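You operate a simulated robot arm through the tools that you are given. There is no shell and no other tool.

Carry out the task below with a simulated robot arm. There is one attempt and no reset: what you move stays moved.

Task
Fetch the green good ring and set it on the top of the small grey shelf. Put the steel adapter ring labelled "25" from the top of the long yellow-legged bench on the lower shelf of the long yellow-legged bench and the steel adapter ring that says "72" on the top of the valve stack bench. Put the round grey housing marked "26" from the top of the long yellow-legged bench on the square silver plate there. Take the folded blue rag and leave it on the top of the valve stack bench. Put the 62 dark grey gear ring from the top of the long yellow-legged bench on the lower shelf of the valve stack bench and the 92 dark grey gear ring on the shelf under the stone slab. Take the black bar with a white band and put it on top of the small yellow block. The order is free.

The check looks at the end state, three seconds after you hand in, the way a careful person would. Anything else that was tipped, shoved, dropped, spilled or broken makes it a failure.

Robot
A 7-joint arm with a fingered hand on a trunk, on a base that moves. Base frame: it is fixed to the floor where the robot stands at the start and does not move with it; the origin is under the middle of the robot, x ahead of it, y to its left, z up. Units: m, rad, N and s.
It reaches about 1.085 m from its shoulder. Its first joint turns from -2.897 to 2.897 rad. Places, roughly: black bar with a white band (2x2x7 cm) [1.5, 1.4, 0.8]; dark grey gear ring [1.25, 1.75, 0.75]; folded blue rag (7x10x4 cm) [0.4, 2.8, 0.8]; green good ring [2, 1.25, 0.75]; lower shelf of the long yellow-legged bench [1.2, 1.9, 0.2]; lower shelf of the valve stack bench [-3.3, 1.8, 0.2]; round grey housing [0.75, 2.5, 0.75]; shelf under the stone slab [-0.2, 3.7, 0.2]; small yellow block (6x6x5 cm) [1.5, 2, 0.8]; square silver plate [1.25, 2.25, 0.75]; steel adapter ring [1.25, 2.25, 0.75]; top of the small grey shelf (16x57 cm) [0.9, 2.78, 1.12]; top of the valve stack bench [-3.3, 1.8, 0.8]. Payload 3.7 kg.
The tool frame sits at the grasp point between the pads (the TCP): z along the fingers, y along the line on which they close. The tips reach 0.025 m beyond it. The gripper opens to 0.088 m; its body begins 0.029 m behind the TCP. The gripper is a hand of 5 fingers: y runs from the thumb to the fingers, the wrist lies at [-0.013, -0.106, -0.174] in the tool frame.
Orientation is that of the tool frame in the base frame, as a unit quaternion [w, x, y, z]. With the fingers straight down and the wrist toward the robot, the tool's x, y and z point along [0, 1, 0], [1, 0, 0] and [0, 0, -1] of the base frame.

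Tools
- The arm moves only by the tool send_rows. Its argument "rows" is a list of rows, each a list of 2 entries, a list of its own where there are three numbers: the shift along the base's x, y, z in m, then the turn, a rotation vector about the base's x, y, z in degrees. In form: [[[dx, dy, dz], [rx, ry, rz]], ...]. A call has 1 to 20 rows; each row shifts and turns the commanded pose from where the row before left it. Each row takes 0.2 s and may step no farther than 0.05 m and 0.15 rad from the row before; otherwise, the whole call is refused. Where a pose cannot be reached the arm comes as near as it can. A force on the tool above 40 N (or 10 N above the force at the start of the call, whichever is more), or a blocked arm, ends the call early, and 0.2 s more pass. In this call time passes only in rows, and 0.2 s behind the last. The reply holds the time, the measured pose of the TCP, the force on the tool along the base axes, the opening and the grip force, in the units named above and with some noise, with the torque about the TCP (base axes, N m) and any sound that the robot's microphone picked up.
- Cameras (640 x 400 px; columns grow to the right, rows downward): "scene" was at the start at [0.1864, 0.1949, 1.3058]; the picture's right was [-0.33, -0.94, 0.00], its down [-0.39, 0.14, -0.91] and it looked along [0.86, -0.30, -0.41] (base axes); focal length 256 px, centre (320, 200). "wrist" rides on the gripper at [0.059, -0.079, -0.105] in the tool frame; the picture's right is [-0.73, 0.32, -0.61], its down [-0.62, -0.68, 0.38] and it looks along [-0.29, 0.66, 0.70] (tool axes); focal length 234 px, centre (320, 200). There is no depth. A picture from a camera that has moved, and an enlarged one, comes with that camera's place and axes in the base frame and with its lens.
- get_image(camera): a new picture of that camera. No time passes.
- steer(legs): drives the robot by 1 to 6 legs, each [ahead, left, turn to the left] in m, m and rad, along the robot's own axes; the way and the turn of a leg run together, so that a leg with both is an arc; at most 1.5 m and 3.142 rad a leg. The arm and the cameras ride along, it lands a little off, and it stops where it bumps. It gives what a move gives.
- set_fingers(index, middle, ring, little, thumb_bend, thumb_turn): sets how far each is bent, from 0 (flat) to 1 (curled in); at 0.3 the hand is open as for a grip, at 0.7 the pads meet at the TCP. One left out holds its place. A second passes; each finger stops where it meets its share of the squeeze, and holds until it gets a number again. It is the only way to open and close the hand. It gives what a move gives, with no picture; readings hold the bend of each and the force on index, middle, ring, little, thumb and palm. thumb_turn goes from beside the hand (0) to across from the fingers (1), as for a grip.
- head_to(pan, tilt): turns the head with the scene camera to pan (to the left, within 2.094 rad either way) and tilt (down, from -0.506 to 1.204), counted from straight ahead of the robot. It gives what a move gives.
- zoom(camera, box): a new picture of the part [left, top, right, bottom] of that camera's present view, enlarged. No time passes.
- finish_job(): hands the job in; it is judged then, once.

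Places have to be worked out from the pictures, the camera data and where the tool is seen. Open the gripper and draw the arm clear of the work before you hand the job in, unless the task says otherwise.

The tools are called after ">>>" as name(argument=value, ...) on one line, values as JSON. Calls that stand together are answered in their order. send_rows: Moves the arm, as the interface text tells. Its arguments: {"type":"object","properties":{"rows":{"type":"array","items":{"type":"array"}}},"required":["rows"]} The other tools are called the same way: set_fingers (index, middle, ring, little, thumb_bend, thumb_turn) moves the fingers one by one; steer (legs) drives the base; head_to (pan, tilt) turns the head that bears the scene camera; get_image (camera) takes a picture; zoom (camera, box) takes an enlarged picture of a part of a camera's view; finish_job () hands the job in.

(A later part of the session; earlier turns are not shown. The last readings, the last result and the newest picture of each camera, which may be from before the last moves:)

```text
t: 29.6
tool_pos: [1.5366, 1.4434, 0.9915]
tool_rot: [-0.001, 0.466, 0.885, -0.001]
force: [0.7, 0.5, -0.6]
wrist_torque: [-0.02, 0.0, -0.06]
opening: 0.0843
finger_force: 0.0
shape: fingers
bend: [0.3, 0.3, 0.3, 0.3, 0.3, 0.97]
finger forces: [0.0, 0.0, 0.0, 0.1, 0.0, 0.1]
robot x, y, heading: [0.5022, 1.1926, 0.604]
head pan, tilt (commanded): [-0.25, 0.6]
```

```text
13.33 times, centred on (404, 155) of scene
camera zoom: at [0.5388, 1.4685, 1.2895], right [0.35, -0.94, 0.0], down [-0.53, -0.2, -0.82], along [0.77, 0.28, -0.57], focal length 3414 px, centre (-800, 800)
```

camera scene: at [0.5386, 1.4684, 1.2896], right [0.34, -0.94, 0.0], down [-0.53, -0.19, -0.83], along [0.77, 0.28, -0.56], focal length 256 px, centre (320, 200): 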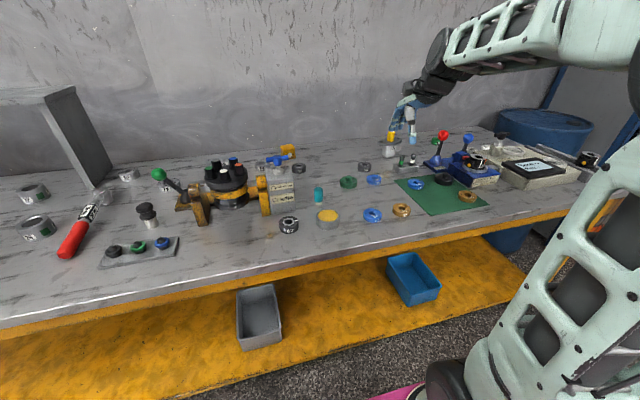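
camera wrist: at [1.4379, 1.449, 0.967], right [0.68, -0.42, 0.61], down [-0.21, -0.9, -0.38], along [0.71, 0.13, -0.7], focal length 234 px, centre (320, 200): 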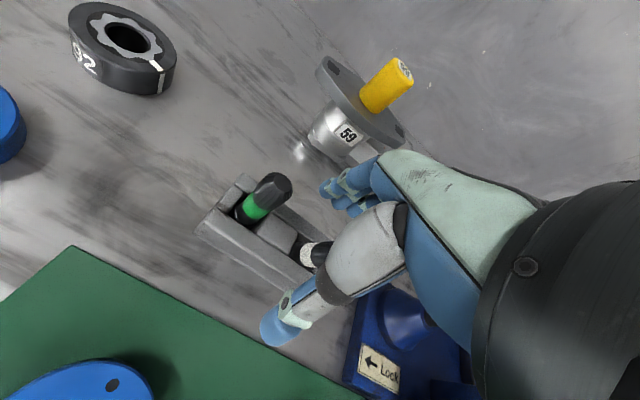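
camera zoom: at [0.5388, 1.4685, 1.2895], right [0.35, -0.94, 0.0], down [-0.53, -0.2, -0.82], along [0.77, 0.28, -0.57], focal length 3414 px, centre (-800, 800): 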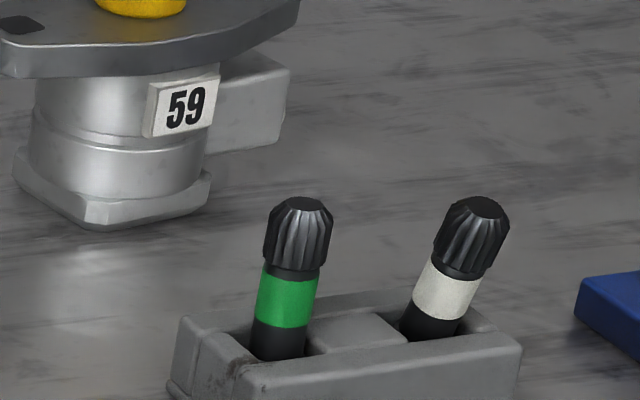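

The bar leans about 15° toward me and slightly right. The thumb meets the fingers near tool x ≈ +0.006, so I shift the hand slightly right so the bar sits between index and middle, then descend again.

>>> send_rows(rows=[[[0, -0.0084, -0.03], [0, 0, 0]], [[0, 0, -0.04], [0, 0, 0]], [[0, 0, -0.035], [0, 0, 0]], [[0, 0, -0.025], [0, 0, 0]]])

>>> set_fingers(index=0.5, middle=0.5, thumb_bend=0.6)

>>> zoom(camera="scene", box=[380, 140, 428, 170])

>>> zoom(camera="wrist", box=[220, 150, 420, 350])

```text
t: 30.6
tool_pos: [1.5369, 1.4357, 0.8599]
tool_rot: [-0.001, 0.465, 0.885, 0.0]
force: [-0.3, 0.0, -0.2]
wrist_torque: [-0.01, 0.02, -0.01]
opening: 0.0844
finger_force: 0.0
shape: fingers
bend: [0.3, 0.3, 0.3, 0.3, 0.3, 0.97]
finger forces: [0.0, 0.1, 0.0, 0.1, 0.0, 0.1]
robot x, y, heading: [0.5005, 1.1964, 0.604]
head pan, tilt (commanded): [-0.25, 0.6]
```

```text
t: 31.6
tool_pos: [1.5377, 1.4358, 0.8592]
tool_rot: [0.0, 0.466, 0.885, 0.0]
force: [0.0, -0.3, 0.1]
wrist_torque: [-0.01, -0.03, 0.0]
opening: 0.0315
finger_force: 0.1
shape: fingers
bend: [0.5, 0.5, 0.3, 0.3, 0.6, 0.97]
finger forces: [0.1, 0.1, 0.0, 0.1, 0.0, 0.0]
robot x, y, heading: [0.502, 1.1992, 0.599]
head pan, tilt (commanded): [-0.25, 0.6]
```

```text
13.33 times, centred on (404, 155) of scene
camera zoom: at [0.5387, 1.4684, 1.2895], right [0.35, -0.94, 0.0], down [-0.53, -0.2, -0.83], along [0.77, 0.28, -0.56], focal length 3414 px, centre (-800, 800)
```

zoom: 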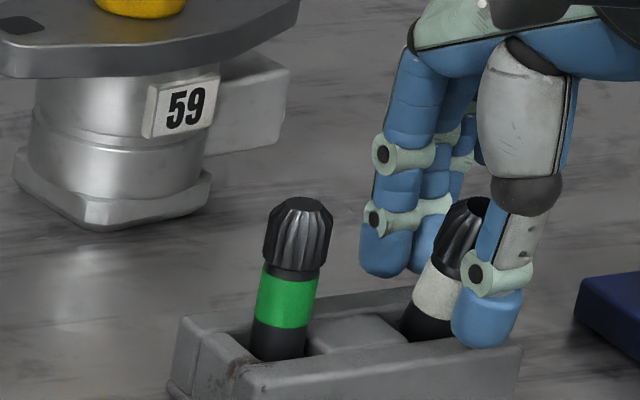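

```text
2.00 times, centred on (320, 250) of wrist
camera zoom: at [1.4394, 1.4395, 0.9657], right [0.68, -0.42, 0.61], down [-0.21, -0.9, -0.38], along [0.71, 0.13, -0.7], focal length 468 px, centre (320, 100)
```

zoom: 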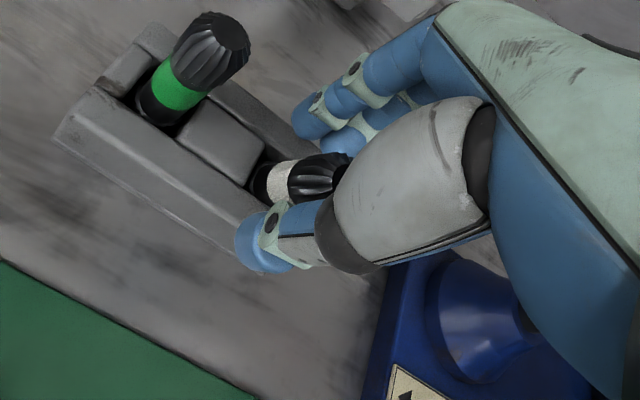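

From the wrist view in tool coordinates: bar at x ≈ +0.007, thumb ≈ +0.005, index ≈ +0.009, middle ≈ −0.005 — well aligned for an index/thumb pinch. I close fully.

>>> set_fingers(index=0.75, middle=0.75, thumb_bend=0.75)

>>> zoom(camera="scene", box=[380, 140, 428, 170])

>>> zoom(camera="wrist", box=[220, 150, 420, 350])

```text
t: 32.6
tool_pos: [1.5372, 1.4352, 0.8601]
tool_rot: [0.0, 0.466, 0.885, 0.001]
force: [4.0, 1.0, -0.4]
wrist_torque: [0.09, -0.11, 0.01]
opening: 0.0072
finger_force: 10.9
shape: fingers
bend: [0.59, 0.73, 0.3, 0.3, 0.71, 0.96]
finger forces: [8.7, 5.5, 0.0, 0.1, 7.1, 0.1]
robot x, y, heading: [0.4998, 1.1972, 0.606]
head pan, tilt (commanded): [-0.25, 0.6]
```

```text
13.33 times, centred on (404, 155) of scene
camera zoom: at [0.5389, 1.4685, 1.2895], right [0.35, -0.94, 0.0], down [-0.53, -0.2, -0.82], along [0.77, 0.28, -0.57], focal length 3414 px, centre (-800, 800)
```

zoom: 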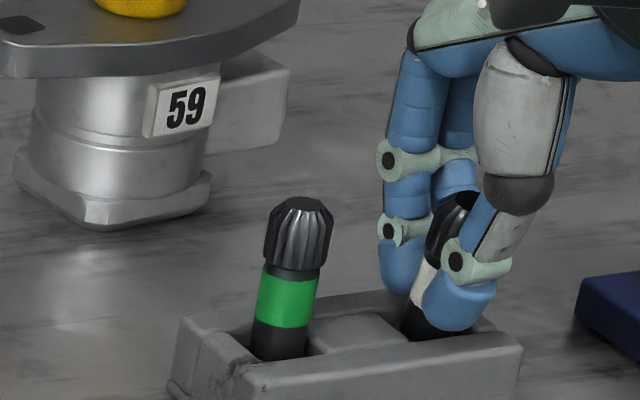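

```text
2.00 times, centred on (320, 250) of wrist
camera zoom: at [1.4396, 1.4396, 0.9655], right [0.68, -0.42, 0.61], down [-0.21, -0.9, -0.38], along [0.71, 0.13, -0.7], focal length 468 px, centre (320, 100)
```

zoom: 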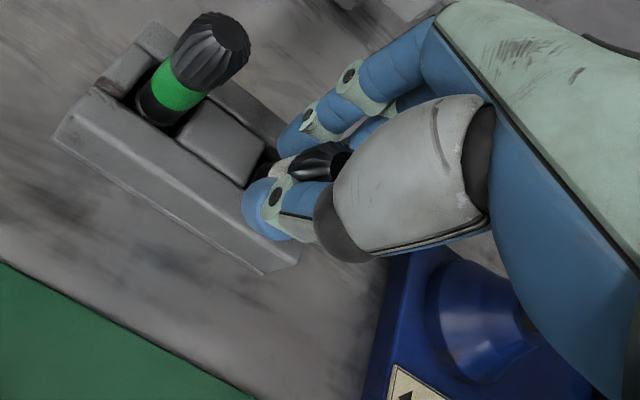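

Firm three-finger grip (8.7 / 5.5 / 7.1 N). I lift straight up out of the socket and check the bar.

>>> send_rows(rows=[[[0, 0, 0.02], [0, 0, 0]], [[0, 0, 0.03], [0, 0, 0]], [[0, 0, 0.04], [0, 0, 0]], [[0, 0, 0.04], [0, 0, 0]]])

>>> zoom(camera="scene", box=[385, 115, 433, 145])

>>> zoom(camera="wrist", box=[220, 150, 420, 350])

```text
t: 33.6
tool_pos: [1.5355, 1.4349, 0.9912]
tool_rot: [0.0, 0.466, 0.885, -0.001]
force: [0.0, 0.0, -1.0]
wrist_torque: [0.02, -0.02, 0.02]
opening: 0.0039
finger_force: 7.4
shape: fingers
bend: [0.71, 0.75, 0.3, 0.3, 0.71, 0.95]
finger forces: [4.7, 3.5, 0.1, 0.0, 6.6, 0.0]
robot x, y, heading: [0.5044, 1.1929, 0.602]
head pan, tilt (commanded): [-0.25, 0.6]
```

```text
13.33 times, centred on (409, 130) of scene
camera zoom: at [0.5389, 1.4684, 1.2895], right [0.34, -0.94, 0.0], down [-0.53, -0.2, -0.82], along [0.77, 0.28, -0.57], focal length 3414 px, centre (-867, 1133)
```

zoom: 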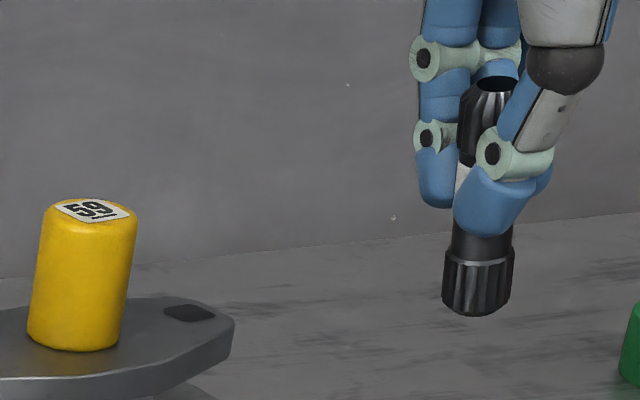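

```text
2.00 times, centred on (320, 250) of wrist
camera zoom: at [1.4382, 1.438, 1.0957], right [0.68, -0.42, 0.61], down [-0.21, -0.9, -0.38], along [0.71, 0.13, -0.7], focal length 468 px, centre (320, 100)
```

zoom: 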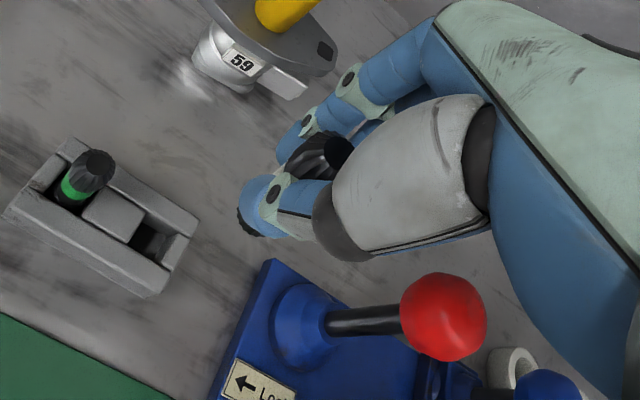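

The bar came out and is held, but tilted about 15° (bottom displaced to the right). I zoom closer to measure its tilt.

>>> zoom(camera="scene", box=[412, 118, 436, 142])

>>> zoom(camera="wrist", box=[260, 190, 360, 290])

```text
16.00 times, centred on (424, 130) of scene
camera zoom: at [0.5389, 1.4684, 1.2895], right [0.34, -0.94, 0.0], down [-0.53, -0.2, -0.82], along [0.77, 0.28, -0.57], focal length 4097 px, centre (-1344, 1320)
```

zoom: 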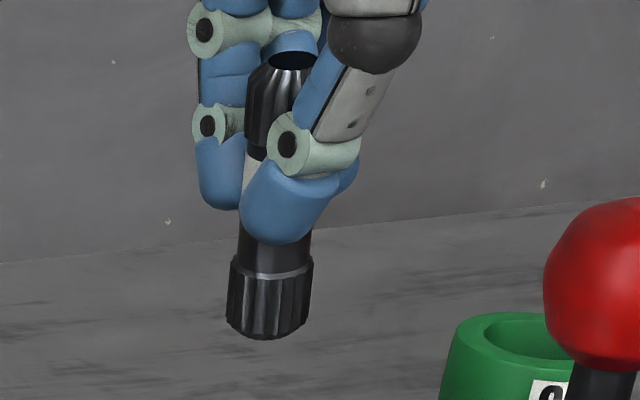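

```text
4.00 times, centred on (310, 240) of wrist
camera zoom: at [1.4382, 1.438, 1.0957], right [0.68, -0.42, 0.61], down [-0.21, -0.9, -0.38], along [0.71, 0.13, -0.7], focal length 937 px, centre (360, 40)
```

zoom: 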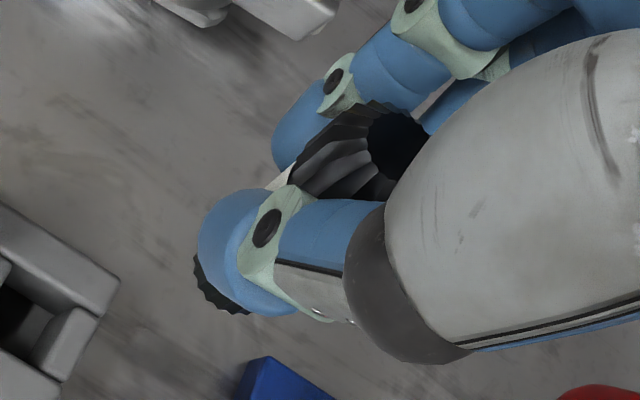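

Bar tilt measured at ≈12.8° (bottom displaced +x, −y). I counter-rotate the hand to make the bar vertical, yaw left, and carry it above the yellow block.

>>> send_rows(rows=[[[0, 0.0, 0.01], [3.17, 5.55, 0]], [[0, 0.0, 0.01], [3.17, 5.55, 0]], [[-0.003, 0.04, 0], [0, 0, 4.66]], [[-0.004, 0.045, 0], [0, 0, 4.66]], [[-0.004, 0.045, 0], [0, 0, 4.66]], [[-0.004, 0.045, 0], [0, 0, 0]], [[-0.004, 0.045, 0], [0, 0, 0]], [[-0.004, 0.045, 0], [0, 0, 0]], [[-0.004, 0.045, 0], [0, 0, 0]], [[-0.004, 0.045, 0], [0, 0, 0]], [[-0.004, 0.045, 0], [0, 0, 0]], [[-0.004, 0.045, 0], [0, 0, 0]], [[-0.004, 0.045, 0], [0, 0, 0]]])

>>> get_image(camera="scene")

>>> get_image(camera="wrist")

```text
t: 36.4
tool_pos: [1.4286, 1.8769, 0.981]
tool_rot: [-0.11, 0.353, 0.929, -0.009]
force: [0.4, 0.1, -0.8]
wrist_torque: [0.02, -0.01, -0.01]
opening: 0.0037
finger_force: 7.9
shape: fingers
bend: [0.71, 0.75, 0.3, 0.3, 0.71, 0.95]
finger forces: [4.8, 3.9, 0.1, 0.1, 6.6, 0.0]
out of reach, approached as far as the arm can: row 9, 10, 11, 12, 13
robot x, y, heading: [0.5053, 1.1972, 0.601]
head pan, tilt (commanded): [-0.25, 0.6]
```

```text
taken
camera scene: at [0.5387, 1.4683, 1.2895], right [0.34, -0.94, 0.0], down [-0.53, -0.19, -0.83], along [0.77, 0.28, -0.56], focal length 256 px, centre (320, 200)
```

scene: 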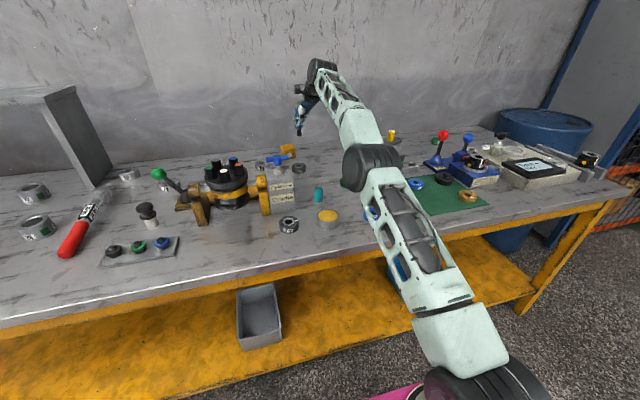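

```text
taken
camera wrist: at [1.3579, 1.849, 1.1031], right [0.87, -0.27, 0.42], down [-0.07, -0.9, -0.43], along [0.49, 0.34, -0.8], focal length 234 px, centre (320, 200)
```

wrist: 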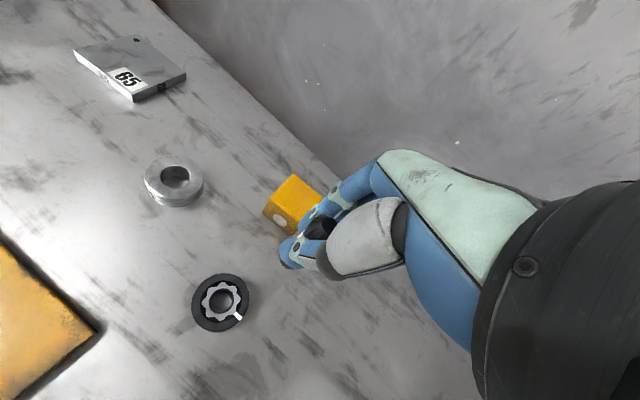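

The block is just beyond reach from here (arm at its limit). I retract and raise a little first, watching how the commanded pose responds, before driving the base left.

>>> send_rows(rows=[[[-0.02, -0.03, 0.03], [0, 0, 0]], [[-0.02, -0.03, 0.03], [0, 0, 0]]])

```text
t: 37.0
tool_pos: [1.3877, 1.8168, 1.0382]
tool_rot: [-0.112, 0.352, 0.929, -0.011]
force: [1.3, 0.1, -2.6]
wrist_torque: [-0.02, -0.02, 0.04]
opening: 0.0034
finger_force: 7.7
shape: fingers
bend: [0.71, 0.75, 0.3, 0.3, 0.71, 0.95]
finger forces: [4.8, 4.0, 0.0, 0.1, 6.6, 0.1]
robot x, y, heading: [0.5036, 1.195, 0.603]
head pan, tilt (commanded): [-0.25, 0.6]
```

Rows start from the measured pose, good. I retract to a tucked carrying pose before shifting the base left.

>>> send_rows(rows=[[[-0.024, -0.0356, 0.012], [0, 0, 0]], [[-0.024, -0.0356, 0.012], [0, 0, 0]], [[-0.024, -0.0356, 0.012], [0, 0, 0]], [[-0.024, -0.0356, 0.012], [0, 0, 0]], [[-0.024, -0.0356, 0.012], [0, 0, 0]], [[-0.024, -0.0356, 0.012], [0, 0, 0]], [[-0.024, -0.0356, 0.012], [0, 0, 0]]])

>>> steer(legs=[[0.0, 0.3, 0]])

>>> head_to(pan=-0.2, tilt=1.1)

>>> get_image(camera="scene")

```text
t: 38.6
tool_pos: [1.2233, 1.5686, 1.1216]
tool_rot: [-0.111, 0.352, 0.929, -0.01]
force: [-0.2, 0.6, -1.1]
wrist_torque: [0.01, 0.0, 0.01]
opening: 0.0034
finger_force: 8.1
shape: fingers
bend: [0.71, 0.75, 0.3, 0.3, 0.71, 0.95]
finger forces: [4.7, 4.3, 0.1, 0.0, 6.4, 0.0]
robot x, y, heading: [0.5022, 1.1977, 0.605]
head pan, tilt (commanded): [-0.25, 0.6]
```

```text
t: 40.7
tool_pos: [1.0502, 1.8211, 1.1229]
tool_rot: [-0.11, 0.352, 0.93, -0.009]
force: [-0.4, 0.4, -1.3]
wrist_torque: [0.0, 0.0, 0.02]
opening: 0.0033
finger_force: 7.5
shape: fingers
bend: [0.71, 0.75, 0.3, 0.3, 0.71, 0.95]
finger forces: [4.8, 4.2, 0.1, 0.1, 6.6, 0.0]
robot x, y, heading: [0.3243, 1.4474, 0.608]
head pan, tilt (commanded): [-0.25, 0.6]
```

```text
t: 41.6
tool_pos: [1.0507, 1.8201, 1.1227]
tool_rot: [-0.112, 0.352, 0.929, -0.008]
force: [0.1, -0.1, -1.5]
wrist_torque: [-0.02, 0.02, -0.01]
opening: 0.0037
finger_force: 8.0
shape: fingers
bend: [0.71, 0.75, 0.3, 0.3, 0.71, 0.95]
finger forces: [4.8, 4.3, 0.0, 0.0, 6.5, 0.0]
robot x, y, heading: [0.331, 1.4446, 0.604]
head pan, tilt (commanded): [-0.201, 1.1]
```

```text
taken
camera scene: at [0.3409, 1.7133, 1.2509], right [0.39, -0.92, 0.0], down [-0.82, -0.35, -0.45], along [0.42, 0.18, -0.89], focal length 256 px, centre (320, 200)
```

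scene: 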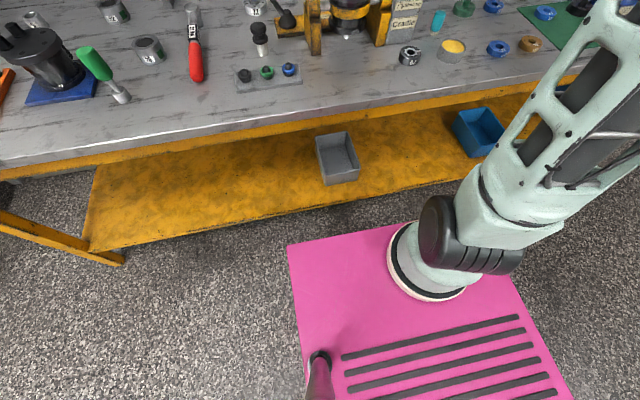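

The base front is still about 0.15 m short of the bench's shelf edge; the block needs ~0.1 m more reach. I creep forward 0.06 m, then look at the gap.

>>> steer(legs=[[0.07, 0.0, 0]])

>>> get_image(camera="scene")

```text
t: 42.6
tool_pos: [1.1092, 1.8579, 1.1221]
tool_rot: [-0.111, 0.353, 0.929, -0.01]
force: [0.2, -0.3, -0.7]
wrist_torque: [0.0, 0.04, 0.01]
opening: 0.0033
finger_force: 7.6
shape: fingers
bend: [0.71, 0.75, 0.3, 0.3, 0.71, 0.95]
finger forces: [4.8, 4.3, 0.1, 0.0, 6.5, 0.1]
robot x, y, heading: [0.3915, 1.487, 0.604]
head pan, tilt (commanded): [-0.201, 1.1]
```

```text
taken
camera scene: at [0.3992, 1.7531, 1.2509], right [0.39, -0.92, 0.0], down [-0.82, -0.35, -0.45], along [0.42, 0.18, -0.89], focal length 256 px, centre (320, 200)
```

scene: 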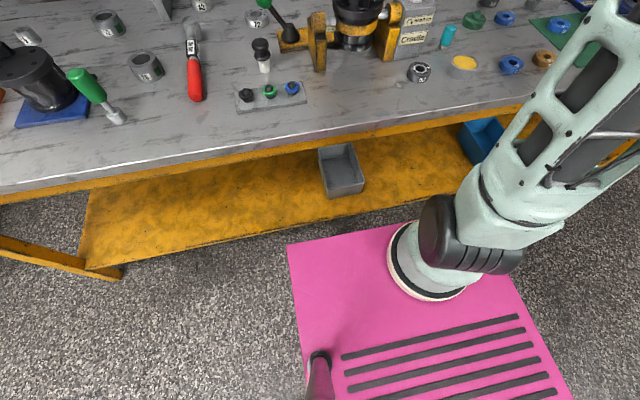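

Gap still about 9 cm, enough. I look at the yellow block from this position for a refined location.

>>> head_to(pan=-0.4, tilt=0.4)

>>> get_image(camera="scene")

>>> zoom(camera="scene", box=[270, 160, 350, 210])

```text
t: 43.7
tool_pos: [1.1088, 1.8579, 1.123]
tool_rot: [-0.111, 0.353, 0.929, -0.009]
force: [-0.6, 0.2, 0.5]
wrist_torque: [0.05, 0.05, -0.01]
opening: 0.0035
finger_force: 8.1
shape: fingers
bend: [0.71, 0.75, 0.3, 0.3, 0.71, 0.95]
finger forces: [4.7, 4.3, 0.0, 0.1, 6.5, 0.0]
robot x, y, heading: [0.388, 1.4879, 0.598]
head pan, tilt (commanded): [-0.4, 0.4]
```

```text
taken
camera scene: at [0.4318, 1.7471, 1.3077], right [0.2, -0.98, 0.0], down [-0.38, -0.08, -0.92], along [0.9, 0.19, -0.39], focal length 256 px, centre (320, 200)
```

scene: 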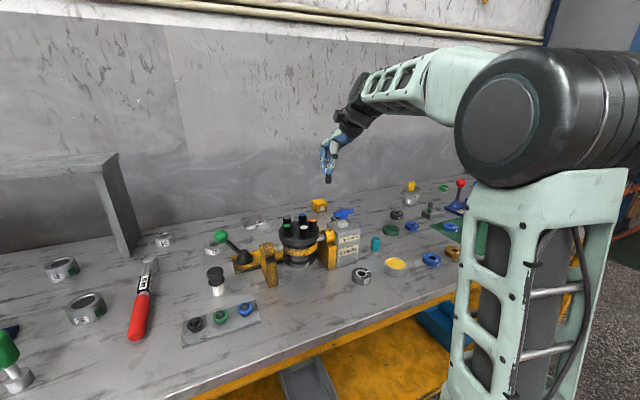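

```text
8.00 times, centred on (310, 185) of scene
camera zoom: at [0.4318, 1.7471, 1.3077], right [0.2, -0.98, 0.0], down [-0.38, -0.08, -0.92], along [0.9, 0.19, -0.39], focal length 2049 px, centre (400, 320)
```

zoom: 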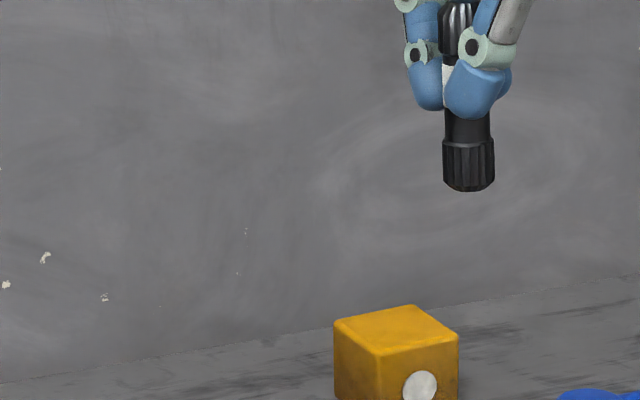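

Block centre confirmed at (1.485, 1.966), top z ≈ 0.847. I check the bar's verticality with a tighter zoom.

>>> zoom(camera="scene", box=[312, 156, 344, 188])

>>> zoom(camera="wrist", box=[260, 190, 360, 290])

```text
12.50 times, centred on (328, 172) of scene
camera zoom: at [0.4318, 1.7471, 1.3077], right [0.2, -0.98, 0.0], down [-0.38, -0.08, -0.92], along [0.9, 0.19, -0.39], focal length 3201 px, centre (220, 550)
```

zoom: 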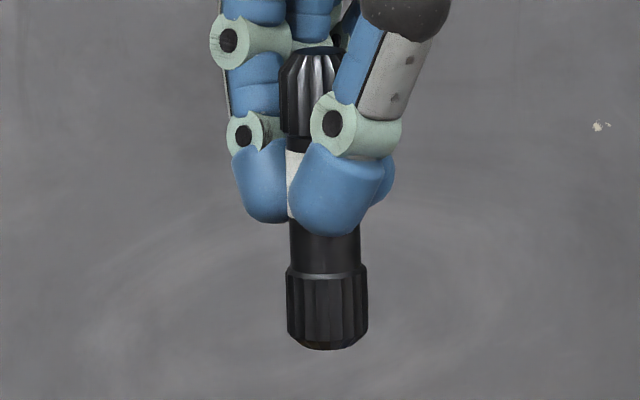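

```text
4.00 times, centred on (310, 240) of wrist
camera zoom: at [1.0381, 1.8314, 1.2444], right [0.87, -0.27, 0.42], down [-0.07, -0.9, -0.43], along [0.49, 0.34, -0.8], focal length 937 px, centre (360, 40)
```

zoom: 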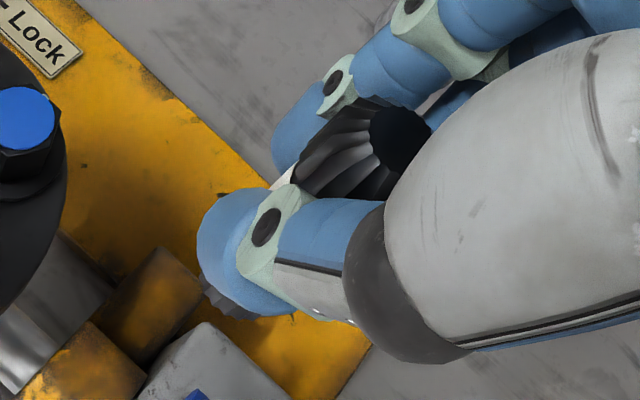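

The bar is vertical within ~1.5°; I apply that small correction, carry it over the block at z ≈ 1.12, and then lower to just above.

>>> send_rows(rows=[[[0.0475, 0.013, 0], [1.0, 1.2, 0]], [[0.0475, 0.013, 0], [0, 0, 0]], [[0.0475, 0.013, 0], [0, 0, 0]], [[0.0475, 0.013, 0], [0, 0, 0]], [[0.0475, 0.013, 0], [0, 0, 0]], [[0.0475, 0.013, 0], [0, 0, 0]], [[0.0475, 0.013, -0.01], [0, 0, 0]], [[0.0475, 0.013, -0.01], [0, 0, 0]], [[0, 0, -0.045], [0, 0, 0]], [[0, 0, -0.045], [0, 0, 0]], [[0, 0, -0.04], [0, 0, 0]], [[0, 0, -0.04], [0, 0, 0]]])

>>> zoom(camera="scene", box=[280, 160, 344, 210])

>>> get_image(camera="wrist")

```text
refused: row 7 steps farther than a row can; nothing moved
```

```text
8.00 times, centred on (312, 185) of scene
camera zoom: at [0.4318, 1.7471, 1.3077], right [0.2, -0.98, 0.0], down [-0.38, -0.08, -0.92], along [0.9, 0.19, -0.39], focal length 2049 px, centre (384, 320)
```

zoom: 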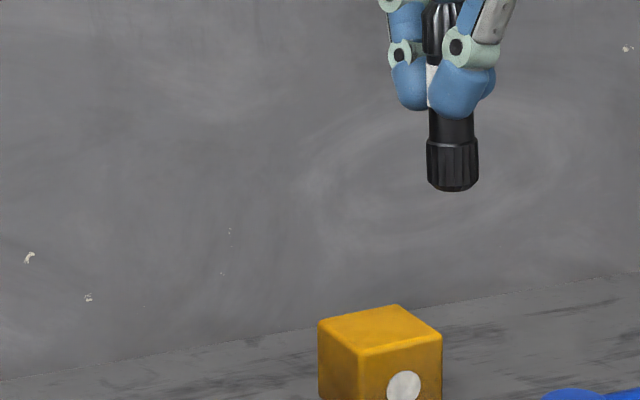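

```text
taken
camera wrist: at [1.0381, 1.8314, 1.2444], right [0.87, -0.27, 0.42], down [-0.07, -0.9, -0.43], along [0.49, 0.34, -0.8], focal length 234 px, centre (320, 200)
```

wrist: 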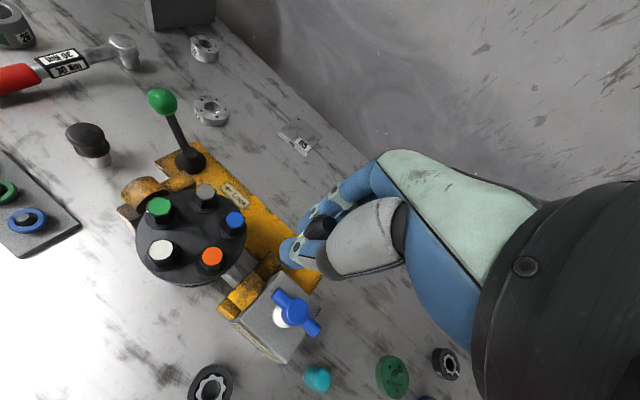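

One row exceeded the step limit; I resend with the horizontal and vertical parts separated.

>>> send_rows(rows=[[[0.0475, 0.013, 0], [1.0, 1.2, 0]], [[0.0475, 0.013, 0], [0, 0, 0]], [[0.0475, 0.013, 0], [0, 0, 0]], [[0.0475, 0.013, 0], [0, 0, 0]], [[0.0475, 0.013, 0], [0, 0, 0]], [[0.0475, 0.013, 0], [0, 0, 0]], [[0.0475, 0.013, 0], [0, 0, 0]], [[0.0475, 0.013, 0], [0, 0, 0]], [[0, 0, -0.045], [0, 0, 0]], [[0, 0, -0.045], [0, 0, 0]], [[0, 0, -0.045], [0, 0, 0]], [[0, 0, -0.045], [0, 0, 0]]])

>>> zoom(camera="scene", box=[280, 160, 344, 210])

>>> get_image(camera="wrist")

```text
t: 46.3
tool_pos: [1.3914, 1.9264, 0.8962]
tool_rot: [-0.123, 0.352, 0.928, -0.005]
force: [1.0, -0.2, -0.6]
wrist_torque: [-0.01, -0.02, 0.0]
opening: 0.0034
finger_force: 7.7
shape: fingers
bend: [0.71, 0.75, 0.3, 0.3, 0.71, 0.95]
finger forces: [4.6, 4.4, 0.0, 0.1, 6.4, 0.0]
out of reach, approached as far as the arm can: row 6, 7, 8
robot x, y, heading: [0.3869, 1.487, 0.602]
head pan, tilt (commanded): [-0.4, 0.4]
```

```text
8.00 times, centred on (312, 185) of scene
camera zoom: at [0.4316, 1.7471, 1.3078], right [0.2, -0.98, 0.0], down [-0.38, -0.08, -0.92], along [0.9, 0.19, -0.39], focal length 2049 px, centre (384, 320)
```

zoom: 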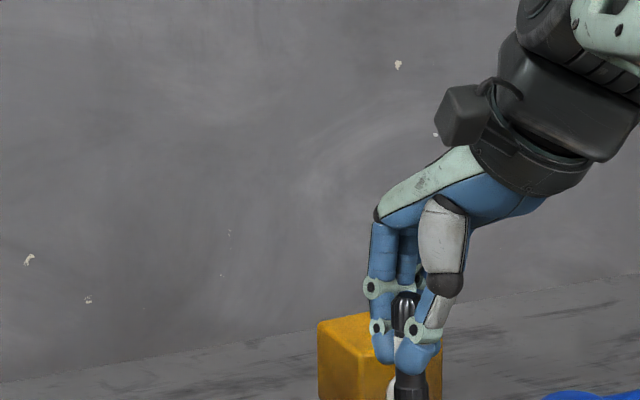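

```text
taken
camera wrist: at [1.3215, 1.896, 1.0196], right [0.88, -0.28, 0.39], down [-0.08, -0.89, -0.45], along [0.48, 0.36, -0.8], focal length 234 px, centre (320, 200)
```

wrist: 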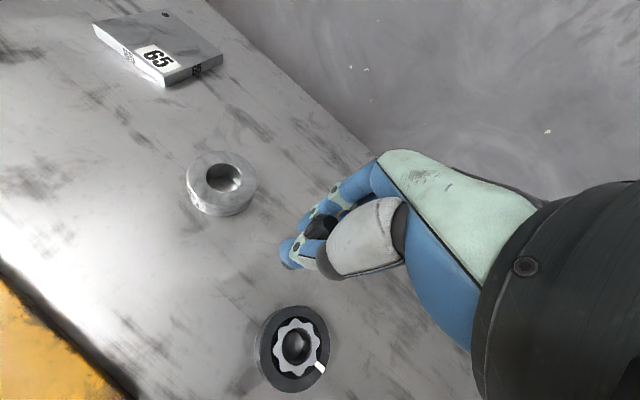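

The hand stopped short at the higher level but reach is better lower down. I raise so the bar bottom clears the block (≈0.89), then move forward over it.

>>> send_rows(rows=[[[0, 0, 0.045], [0, 0, 0]], [[0.033, 0.0119, 0.0], [0, 0, 0]], [[0.0325, 0.0119, 0], [0, 0, 0]], [[0.0321, 0.0118, 0], [0, 0, 0]]])

>>> zoom(camera="scene", box=[288, 165, 336, 205])

>>> get_image(camera="wrist")

```text
t: 47.3
tool_pos: [1.4472, 1.948, 0.9351]
tool_rot: [-0.124, 0.351, 0.928, -0.006]
force: [-0.9, -0.7, -0.5]
wrist_torque: [-0.01, 0.02, 0.03]
opening: 0.003
finger_force: 7.6
shape: fingers
bend: [0.71, 0.75, 0.3, 0.3, 0.71, 0.95]
finger forces: [4.7, 4.5, 0.0, 0.0, 6.4, 0.0]
out of reach, approached as far as the arm can: row 3, 4
robot x, y, heading: [0.3882, 1.4843, 0.605]
head pan, tilt (commanded): [-0.4, 0.4]
```

```text
10.00 times, centred on (312, 185) of scene
camera zoom: at [0.4318, 1.7471, 1.3077], right [0.2, -0.98, 0.0], down [-0.38, -0.08, -0.92], along [0.9, 0.19, -0.39], focal length 2561 px, centre (400, 350)
```

zoom: 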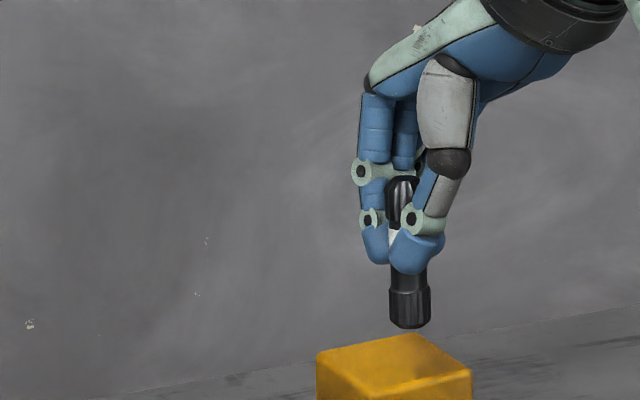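

```text
taken
camera wrist: at [1.3802, 1.9183, 1.0589], right [0.88, -0.28, 0.39], down [-0.08, -0.89, -0.45], along [0.47, 0.36, -0.8], focal length 234 px, centre (320, 200)
```

wrist: 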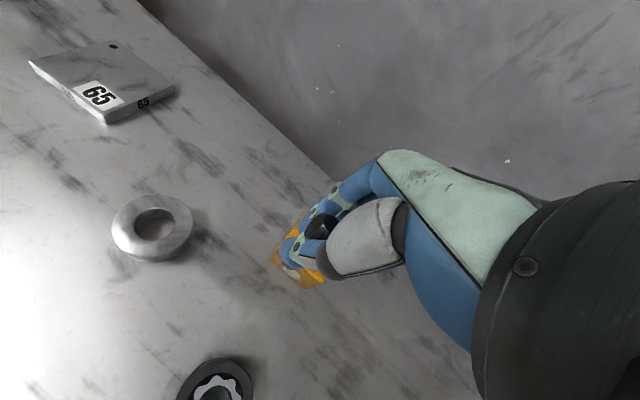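

Reach ends about 4.5 cm short. Before creeping closer I measure my base's front edge by parallax, viewing its front-left corner from two head pans.

>>> head_to(pan=0.9, tilt=1.2)

>>> get_image(camera="scene")

>>> head_to(pan=-0.5, tilt=1.2)

>>> get_image(camera="scene")

```text
t: 48.8
tool_pos: [1.4487, 1.948, 0.9366]
tool_rot: [-0.124, 0.35, 0.928, -0.005]
force: [0.1, 0.9, -0.8]
wrist_torque: [-0.01, 0.02, 0.0]
opening: 0.0031
finger_force: 8.0
shape: fingers
bend: [0.71, 0.75, 0.3, 0.3, 0.71, 0.95]
finger forces: [4.7, 4.5, 0.0, 0.0, 6.4, 0.1]
robot x, y, heading: [0.3841, 1.4846, 0.6]
head pan, tilt (commanded): [0.901, 1.201]
```

```text
taken
camera scene: at [0.345, 1.7843, 1.2449], right [1.0, -0.07, 0.0], down [-0.06, -0.93, -0.36], along [0.02, 0.36, -0.93], focal length 256 px, centre (320, 200)
```

scene: 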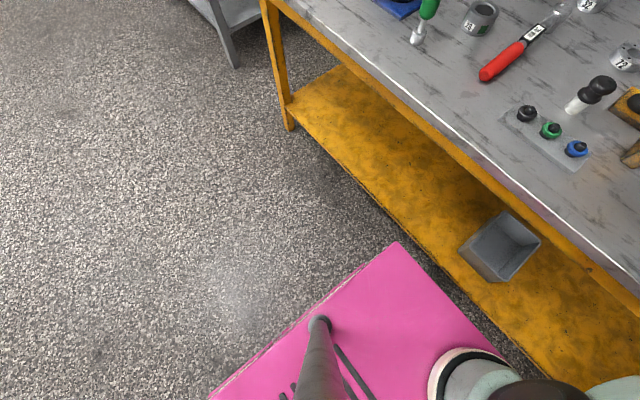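

```text
t: 50.3
tool_pos: [1.4475, 1.947, 0.9367]
tool_rot: [-0.124, 0.351, 0.928, -0.006]
force: [-0.2, 0.0, -0.6]
wrist_torque: [-0.03, -0.06, -0.01]
opening: 0.0033
finger_force: 8.0
shape: fingers
bend: [0.71, 0.75, 0.3, 0.3, 0.71, 0.95]
finger forces: [4.7, 4.6, 0.1, 0.0, 6.4, 0.1]
robot x, y, heading: [0.3885, 1.4842, 0.607]
head pan, tilt (commanded): [-0.499, 1.201]
```

```text
taken
camera scene: at [0.3967, 1.7343, 1.2449], right [0.1, -0.99, 0.0], down [-0.93, -0.1, -0.36], along [0.36, 0.04, -0.93], focal length 256 px, centre (320, 200)
```

scene: 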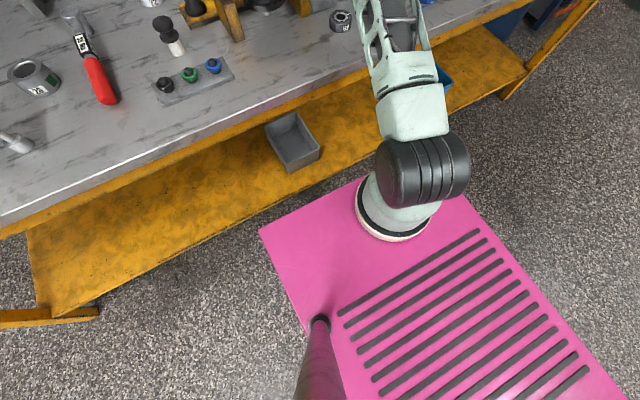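

Parallax shows the platform top is at z ≈ 0.66 and its front edge is 0.35 m ahead, so I still have ~18 cm of clearance. I pull the hand back 0.1 m and drive the base forward 0.1 m.

>>> send_rows(rows=[[[0, 0, 0.03], [0, 0, 0]], [[-0.04, -0.028, 0.0], [0, 0, 0]], [[-0.04, -0.028, 0.0], [0, 0, 0]]])

>>> steer(legs=[[0.1, 0.0, 0]])

>>> head_to(pan=-0.4, tilt=0.45)

>>> get_image(camera="scene")

```text
t: 51.1
tool_pos: [1.3604, 1.887, 0.9592]
tool_rot: [-0.125, 0.351, 0.928, -0.006]
force: [0.9, -0.1, -2.2]
wrist_torque: [0.01, 0.04, 0.01]
opening: 0.0029
finger_force: 8.3
shape: fingers
bend: [0.71, 0.75, 0.3, 0.3, 0.71, 0.95]
finger forces: [4.7, 4.5, 0.1, 0.0, 6.4, 0.0]
out of reach, approached as far as the arm can: row 1
robot x, y, heading: [0.3894, 1.488, 0.602]
head pan, tilt (commanded): [-0.499, 1.201]
```

```text
t: 52.2
tool_pos: [1.444, 1.9448, 0.9617]
tool_rot: [-0.123, 0.351, 0.928, -0.006]
force: [0.5, 0.0, -1.4]
wrist_torque: [-0.03, 0.01, -0.03]
opening: 0.0029
finger_force: 8.2
shape: fingers
bend: [0.71, 0.75, 0.3, 0.3, 0.71, 0.95]
finger forces: [4.8, 4.6, 0.0, 0.0, 6.4, 0.1]
robot x, y, heading: [0.4705, 1.5421, 0.603]
head pan, tilt (commanded): [-0.499, 1.201]
```

```text
t: 53.4
tool_pos: [1.4436, 1.944, 0.9616]
tool_rot: [-0.123, 0.351, 0.928, -0.006]
force: [-0.7, 0.1, -1.5]
wrist_torque: [0.0, 0.0, -0.01]
opening: 0.0031
finger_force: 8.2
shape: fingers
bend: [0.71, 0.75, 0.3, 0.3, 0.71, 0.95]
finger forces: [4.8, 4.6, 0.0, 0.0, 6.5, 0.0]
robot x, y, heading: [0.4699, 1.5435, 0.604]
head pan, tilt (commanded): [-0.4, 0.45]
```

```text
taken
camera scene: at [0.5144, 1.8041, 1.303], right [0.2, -0.98, 0.0], down [-0.43, -0.09, -0.9], along [0.88, 0.18, -0.44], focal length 256 px, centre (320, 200)
```

scene: 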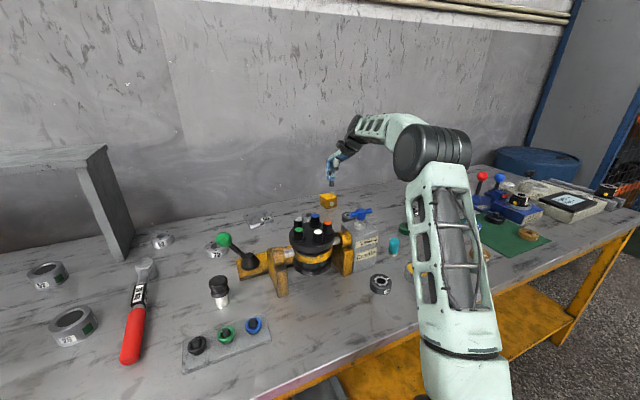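

Now I move the remaining 5 cm over the block centre and verify alignment.

>>> send_rows(rows=[[[0.0227, 0.009, 0], [0, 0, 0]], [[0.0227, 0.009, -0.012], [0, 0, 0]]])

>>> zoom(camera="scene", box=[300, 165, 364, 215])

>>> zoom(camera="wrist", box=[220, 150, 380, 310])

```text
t: 54.0
tool_pos: [1.4878, 1.9621, 0.9492]
tool_rot: [-0.122, 0.351, 0.928, -0.005]
force: [-0.7, 0.0, -1.2]
wrist_torque: [-0.03, -0.01, 0.0]
opening: 0.0032
finger_force: 7.8
shape: fingers
bend: [0.71, 0.75, 0.3, 0.3, 0.71, 0.95]
finger forces: [4.8, 4.6, 0.0, 0.0, 6.5, 0.1]
robot x, y, heading: [0.4719, 1.5421, 0.603]
head pan, tilt (commanded): [-0.4, 0.45]
```

```text
8.00 times, centred on (332, 190) of scene
camera zoom: at [0.5141, 1.8039, 1.3031], right [0.2, -0.98, 0.0], down [-0.43, -0.09, -0.9], along [0.88, 0.18, -0.44], focal length 2049 px, centre (224, 280)
```

zoom: 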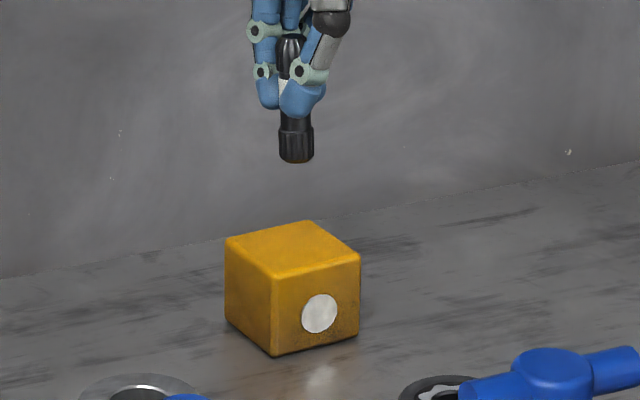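

```text
2.50 times, centred on (300, 230) of wrist
camera zoom: at [1.4185, 1.9325, 1.0728], right [0.88, -0.28, 0.39], down [-0.08, -0.89, -0.45], along [0.48, 0.36, -0.8], focal length 585 px, centre (370, 125)
```

zoom: 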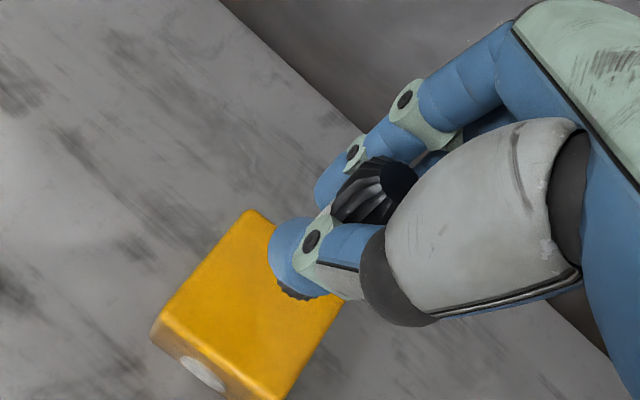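

The bar bottom is centred over the block. I lower to just above contact, then step down in millimetres, watching the force.

>>> send_rows(rows=[[[0, 0, -0.02], [0, 0, 0]], [[0, 0, -0.015], [0, 0, 0]], [[0, 0, -0.006], [0, 0, 0]]])

>>> zoom(camera="scene", box=[308, 175, 356, 205])

```text
t: 54.8
tool_pos: [1.4887, 1.9611, 0.9066]
tool_rot: [-0.124, 0.351, 0.928, -0.005]
force: [0.2, -0.2, -1.2]
wrist_torque: [0.0, 0.0, 0.01]
opening: 0.0028
finger_force: 7.8
shape: fingers
bend: [0.71, 0.75, 0.3, 0.3, 0.71, 0.95]
finger forces: [4.9, 4.7, 0.0, 0.0, 6.5, 0.0]
robot x, y, heading: [0.4681, 1.5464, 0.608]
head pan, tilt (commanded): [-0.4, 0.45]
```

```text
13.33 times, centred on (332, 190) of scene
camera zoom: at [0.5144, 1.8041, 1.3031], right [0.2, -0.98, 0.0], down [-0.43, -0.09, -0.9], along [0.88, 0.18, -0.44], focal length 3414 px, centre (160, 333)
```

zoom: 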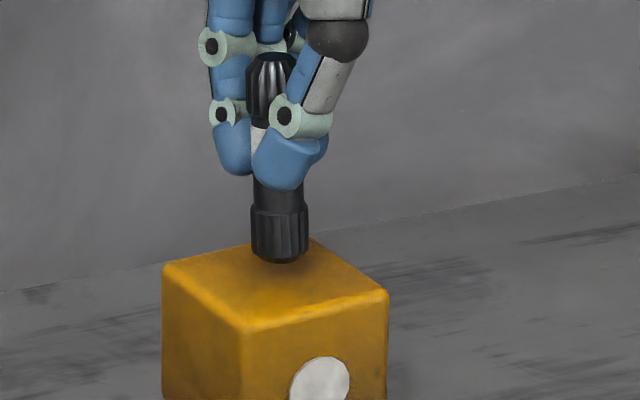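

The bar is ~6 mm above and slightly behind the block's centre; I shift back 5 mm and step down by 2 mm increments.

>>> send_rows(rows=[[[-0.003, 0, -0.002], [0, 0, 0]], [[-0.002, 0, -0.002], [0, 0, 0]]])

>>> send_rows(rows=[[[0, 0, -0.002], [0, 0, 0]]])

>>> zoom(camera="scene", box=[308, 175, 356, 205])

```text
t: 55.4
tool_pos: [1.4826, 1.9622, 0.9031]
tool_rot: [-0.124, 0.352, 0.928, -0.005]
force: [0.5, -0.6, -0.8]
wrist_torque: [0.01, -0.05, 0.0]
opening: 0.003
finger_force: 7.7
shape: fingers
bend: [0.71, 0.75, 0.3, 0.3, 0.71, 0.95]
finger forces: [4.7, 4.7, 0.1, 0.1, 6.5, 0.0]
robot x, y, heading: [0.4701, 1.5402, 0.601]
head pan, tilt (commanded): [-0.4, 0.45]
```

```text
t: 55.8
tool_pos: [1.4824, 1.9622, 0.9011]
tool_rot: [-0.124, 0.351, 0.928, -0.005]
force: [-0.5, 0.6, -0.8]
wrist_torque: [0.01, -0.01, -0.01]
opening: 0.0031
finger_force: 7.8
shape: fingers
bend: [0.71, 0.75, 0.3, 0.3, 0.71, 0.95]
finger forces: [4.8, 4.6, 0.0, 0.0, 6.5, 0.0]
robot x, y, heading: [0.4693, 1.5422, 0.603]
head pan, tilt (commanded): [-0.4, 0.45]
```

```text
13.33 times, centred on (332, 190) of scene
camera zoom: at [0.5144, 1.8041, 1.3031], right [0.2, -0.98, 0.0], down [-0.43, -0.09, -0.9], along [0.88, 0.18, -0.44], focal length 3414 px, centre (160, 333)
```

zoom: 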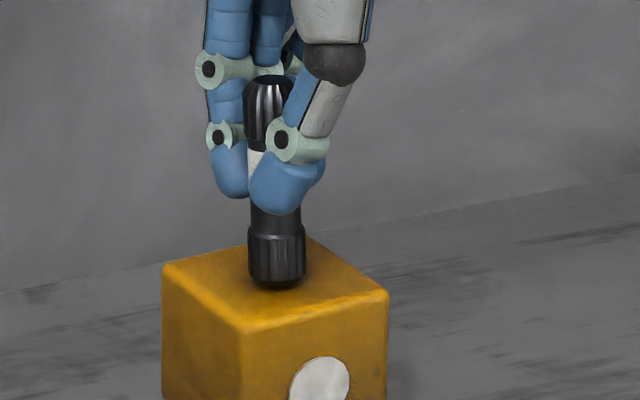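

Bar is nearly touching, centred on the block. I continue in 1.5 mm steps.

>>> send_rows(rows=[[[0, 0, -0.0015], [0, 0, 0]]])

>>> send_rows(rows=[[[0, 0, -0.0015], [0, 0, 0]]])

>>> send_rows(rows=[[[0, 0, -0.0015], [0, 0, 0]]])

>>> zoom(camera="scene", box=[308, 175, 356, 205])

```text
t: 56.1
tool_pos: [1.4827, 1.9618, 0.9015]
tool_rot: [-0.123, 0.351, 0.928, -0.005]
force: [-0.6, -0.8, 1.8]
wrist_torque: [-0.02, 0.02, 0.03]
opening: 0.0027
finger_force: 7.8
shape: fingers
bend: [0.71, 0.75, 0.3, 0.3, 0.71, 0.95]
finger forces: [4.8, 4.5, 0.1, 0.0, 6.7, 0.1]
robot x, y, heading: [0.4729, 1.5447, 0.603]
head pan, tilt (commanded): [-0.4, 0.45]
```

```text
t: 56.5
tool_pos: [1.4831, 1.9624, 0.8996]
tool_rot: [-0.124, 0.351, 0.928, -0.005]
force: [-1.0, -0.2, 7.1]
wrist_torque: [0.06, 0.04, 0.02]
opening: 0.0025
finger_force: 7.6
shape: fingers
bend: [0.71, 0.75, 0.3, 0.3, 0.71, 0.95]
finger forces: [5.1, 3.7, 0.0, 0.1, 7.1, 0.1]
robot x, y, heading: [0.4735, 1.5443, 0.606]
head pan, tilt (commanded): [-0.4, 0.45]
```

```text
t: 57.0
tool_pos: [1.482, 1.9634, 0.8974]
tool_rot: [-0.124, 0.352, 0.928, -0.005]
force: [-1.6, 0.0, 10.1]
wrist_torque: [0.06, 0.05, 0.02]
opening: 0.0022
finger_force: 8.8
shape: fingers
bend: [0.72, 0.75, 0.3, 0.3, 0.71, 0.94]
finger forces: [5.5, 4.1, 0.0, 0.0, 7.7, 0.0]
robot x, y, heading: [0.471, 1.5432, 0.607]
head pan, tilt (commanded): [-0.4, 0.45]
```

```text
13.33 times, centred on (332, 190) of scene
camera zoom: at [0.5139, 1.8039, 1.3031], right [0.2, -0.98, 0.0], down [-0.43, -0.09, -0.9], along [0.88, 0.18, -0.43], focal length 3414 px, centre (160, 333)
```

zoom: 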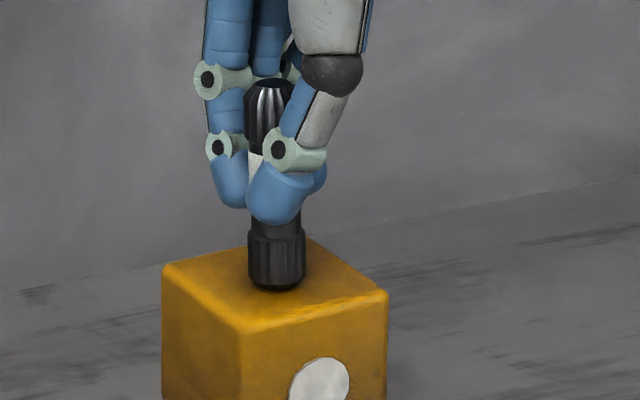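

Contact made (≈10 N down), bar upright. I ease up 1 mm and open the fingers a little at a time.

>>> send_rows(rows=[[[0, 0, 0.001], [0, 0, 0]]])

>>> set_fingers(index=0.68, middle=0.7, thumb_bend=0.68)

>>> zoom(camera="scene", box=[308, 175, 356, 205])

```text
t: 57.4
tool_pos: [1.4816, 1.9624, 0.8988]
tool_rot: [-0.124, 0.351, 0.928, -0.005]
force: [0.8, -0.1, 8.6]
wrist_torque: [0.0, 0.03, 0.02]
opening: 0.0019
finger_force: 9.3
shape: fingers
bend: [0.72, 0.75, 0.3, 0.3, 0.71, 0.94]
finger forces: [5.9, 4.3, 0.0, 0.0, 7.7, 0.0]
robot x, y, heading: [0.4675, 1.5441, 0.601]
head pan, tilt (commanded): [-0.4, 0.45]
```

```text
t: 58.4
tool_pos: [1.4828, 1.9627, 0.8986]
tool_rot: [-0.124, 0.351, 0.928, -0.005]
force: [0.0, -1.7, 3.7]
wrist_torque: [-0.03, -0.05, -0.04]
opening: 0.0068
finger_force: 6.0
shape: fingers
bend: [0.65, 0.71, 0.3, 0.3, 0.67, 0.95]
finger forces: [2.6, 6.6, 0.1, 0.0, 3.1, 0.0]
robot x, y, heading: [0.469, 1.542, 0.602]
head pan, tilt (commanded): [-0.4, 0.45]
```

```text
13.33 times, centred on (332, 190) of scene
camera zoom: at [0.5142, 1.8039, 1.3031], right [0.2, -0.98, 0.0], down [-0.43, -0.09, -0.9], along [0.88, 0.18, -0.44], focal length 3414 px, centre (160, 333)
```

zoom: 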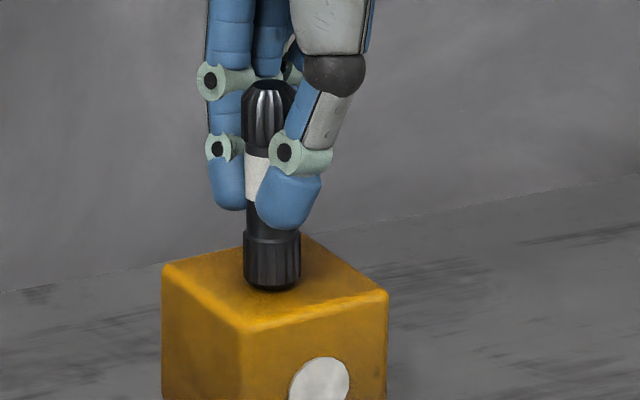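

Still gently in contact and upright; I keep opening gradually, releasing the middle finger more.

>>> set_fingers(index=0.62, middle=0.62, thumb_bend=0.62)

>>> zoom(camera="scene", box=[308, 175, 356, 205])

```text
t: 59.4
tool_pos: [1.4835, 1.9613, 0.8981]
tool_rot: [-0.124, 0.351, 0.928, -0.005]
force: [-0.5, -0.4, -0.6]
wrist_torque: [0.02, -0.03, -0.02]
opening: 0.0153
finger_force: 0.0
shape: fingers
bend: [0.62, 0.62, 0.3, 0.3, 0.62, 0.97]
finger forces: [0.0, 0.1, 0.0, 0.0, 0.1, 0.1]
robot x, y, heading: [0.4699, 1.5441, 0.606]
head pan, tilt (commanded): [-0.4, 0.45]
```

```text
13.33 times, centred on (332, 190) of scene
camera zoom: at [0.5144, 1.8041, 1.3031], right [0.2, -0.98, 0.0], down [-0.43, -0.09, -0.9], along [0.88, 0.18, -0.44], focal length 3414 px, centre (160, 333)
```

zoom: 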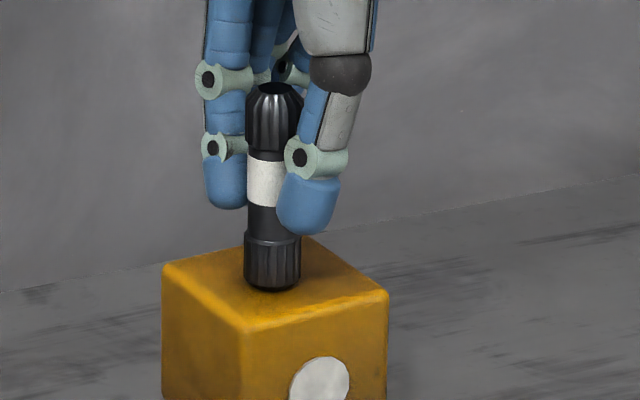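

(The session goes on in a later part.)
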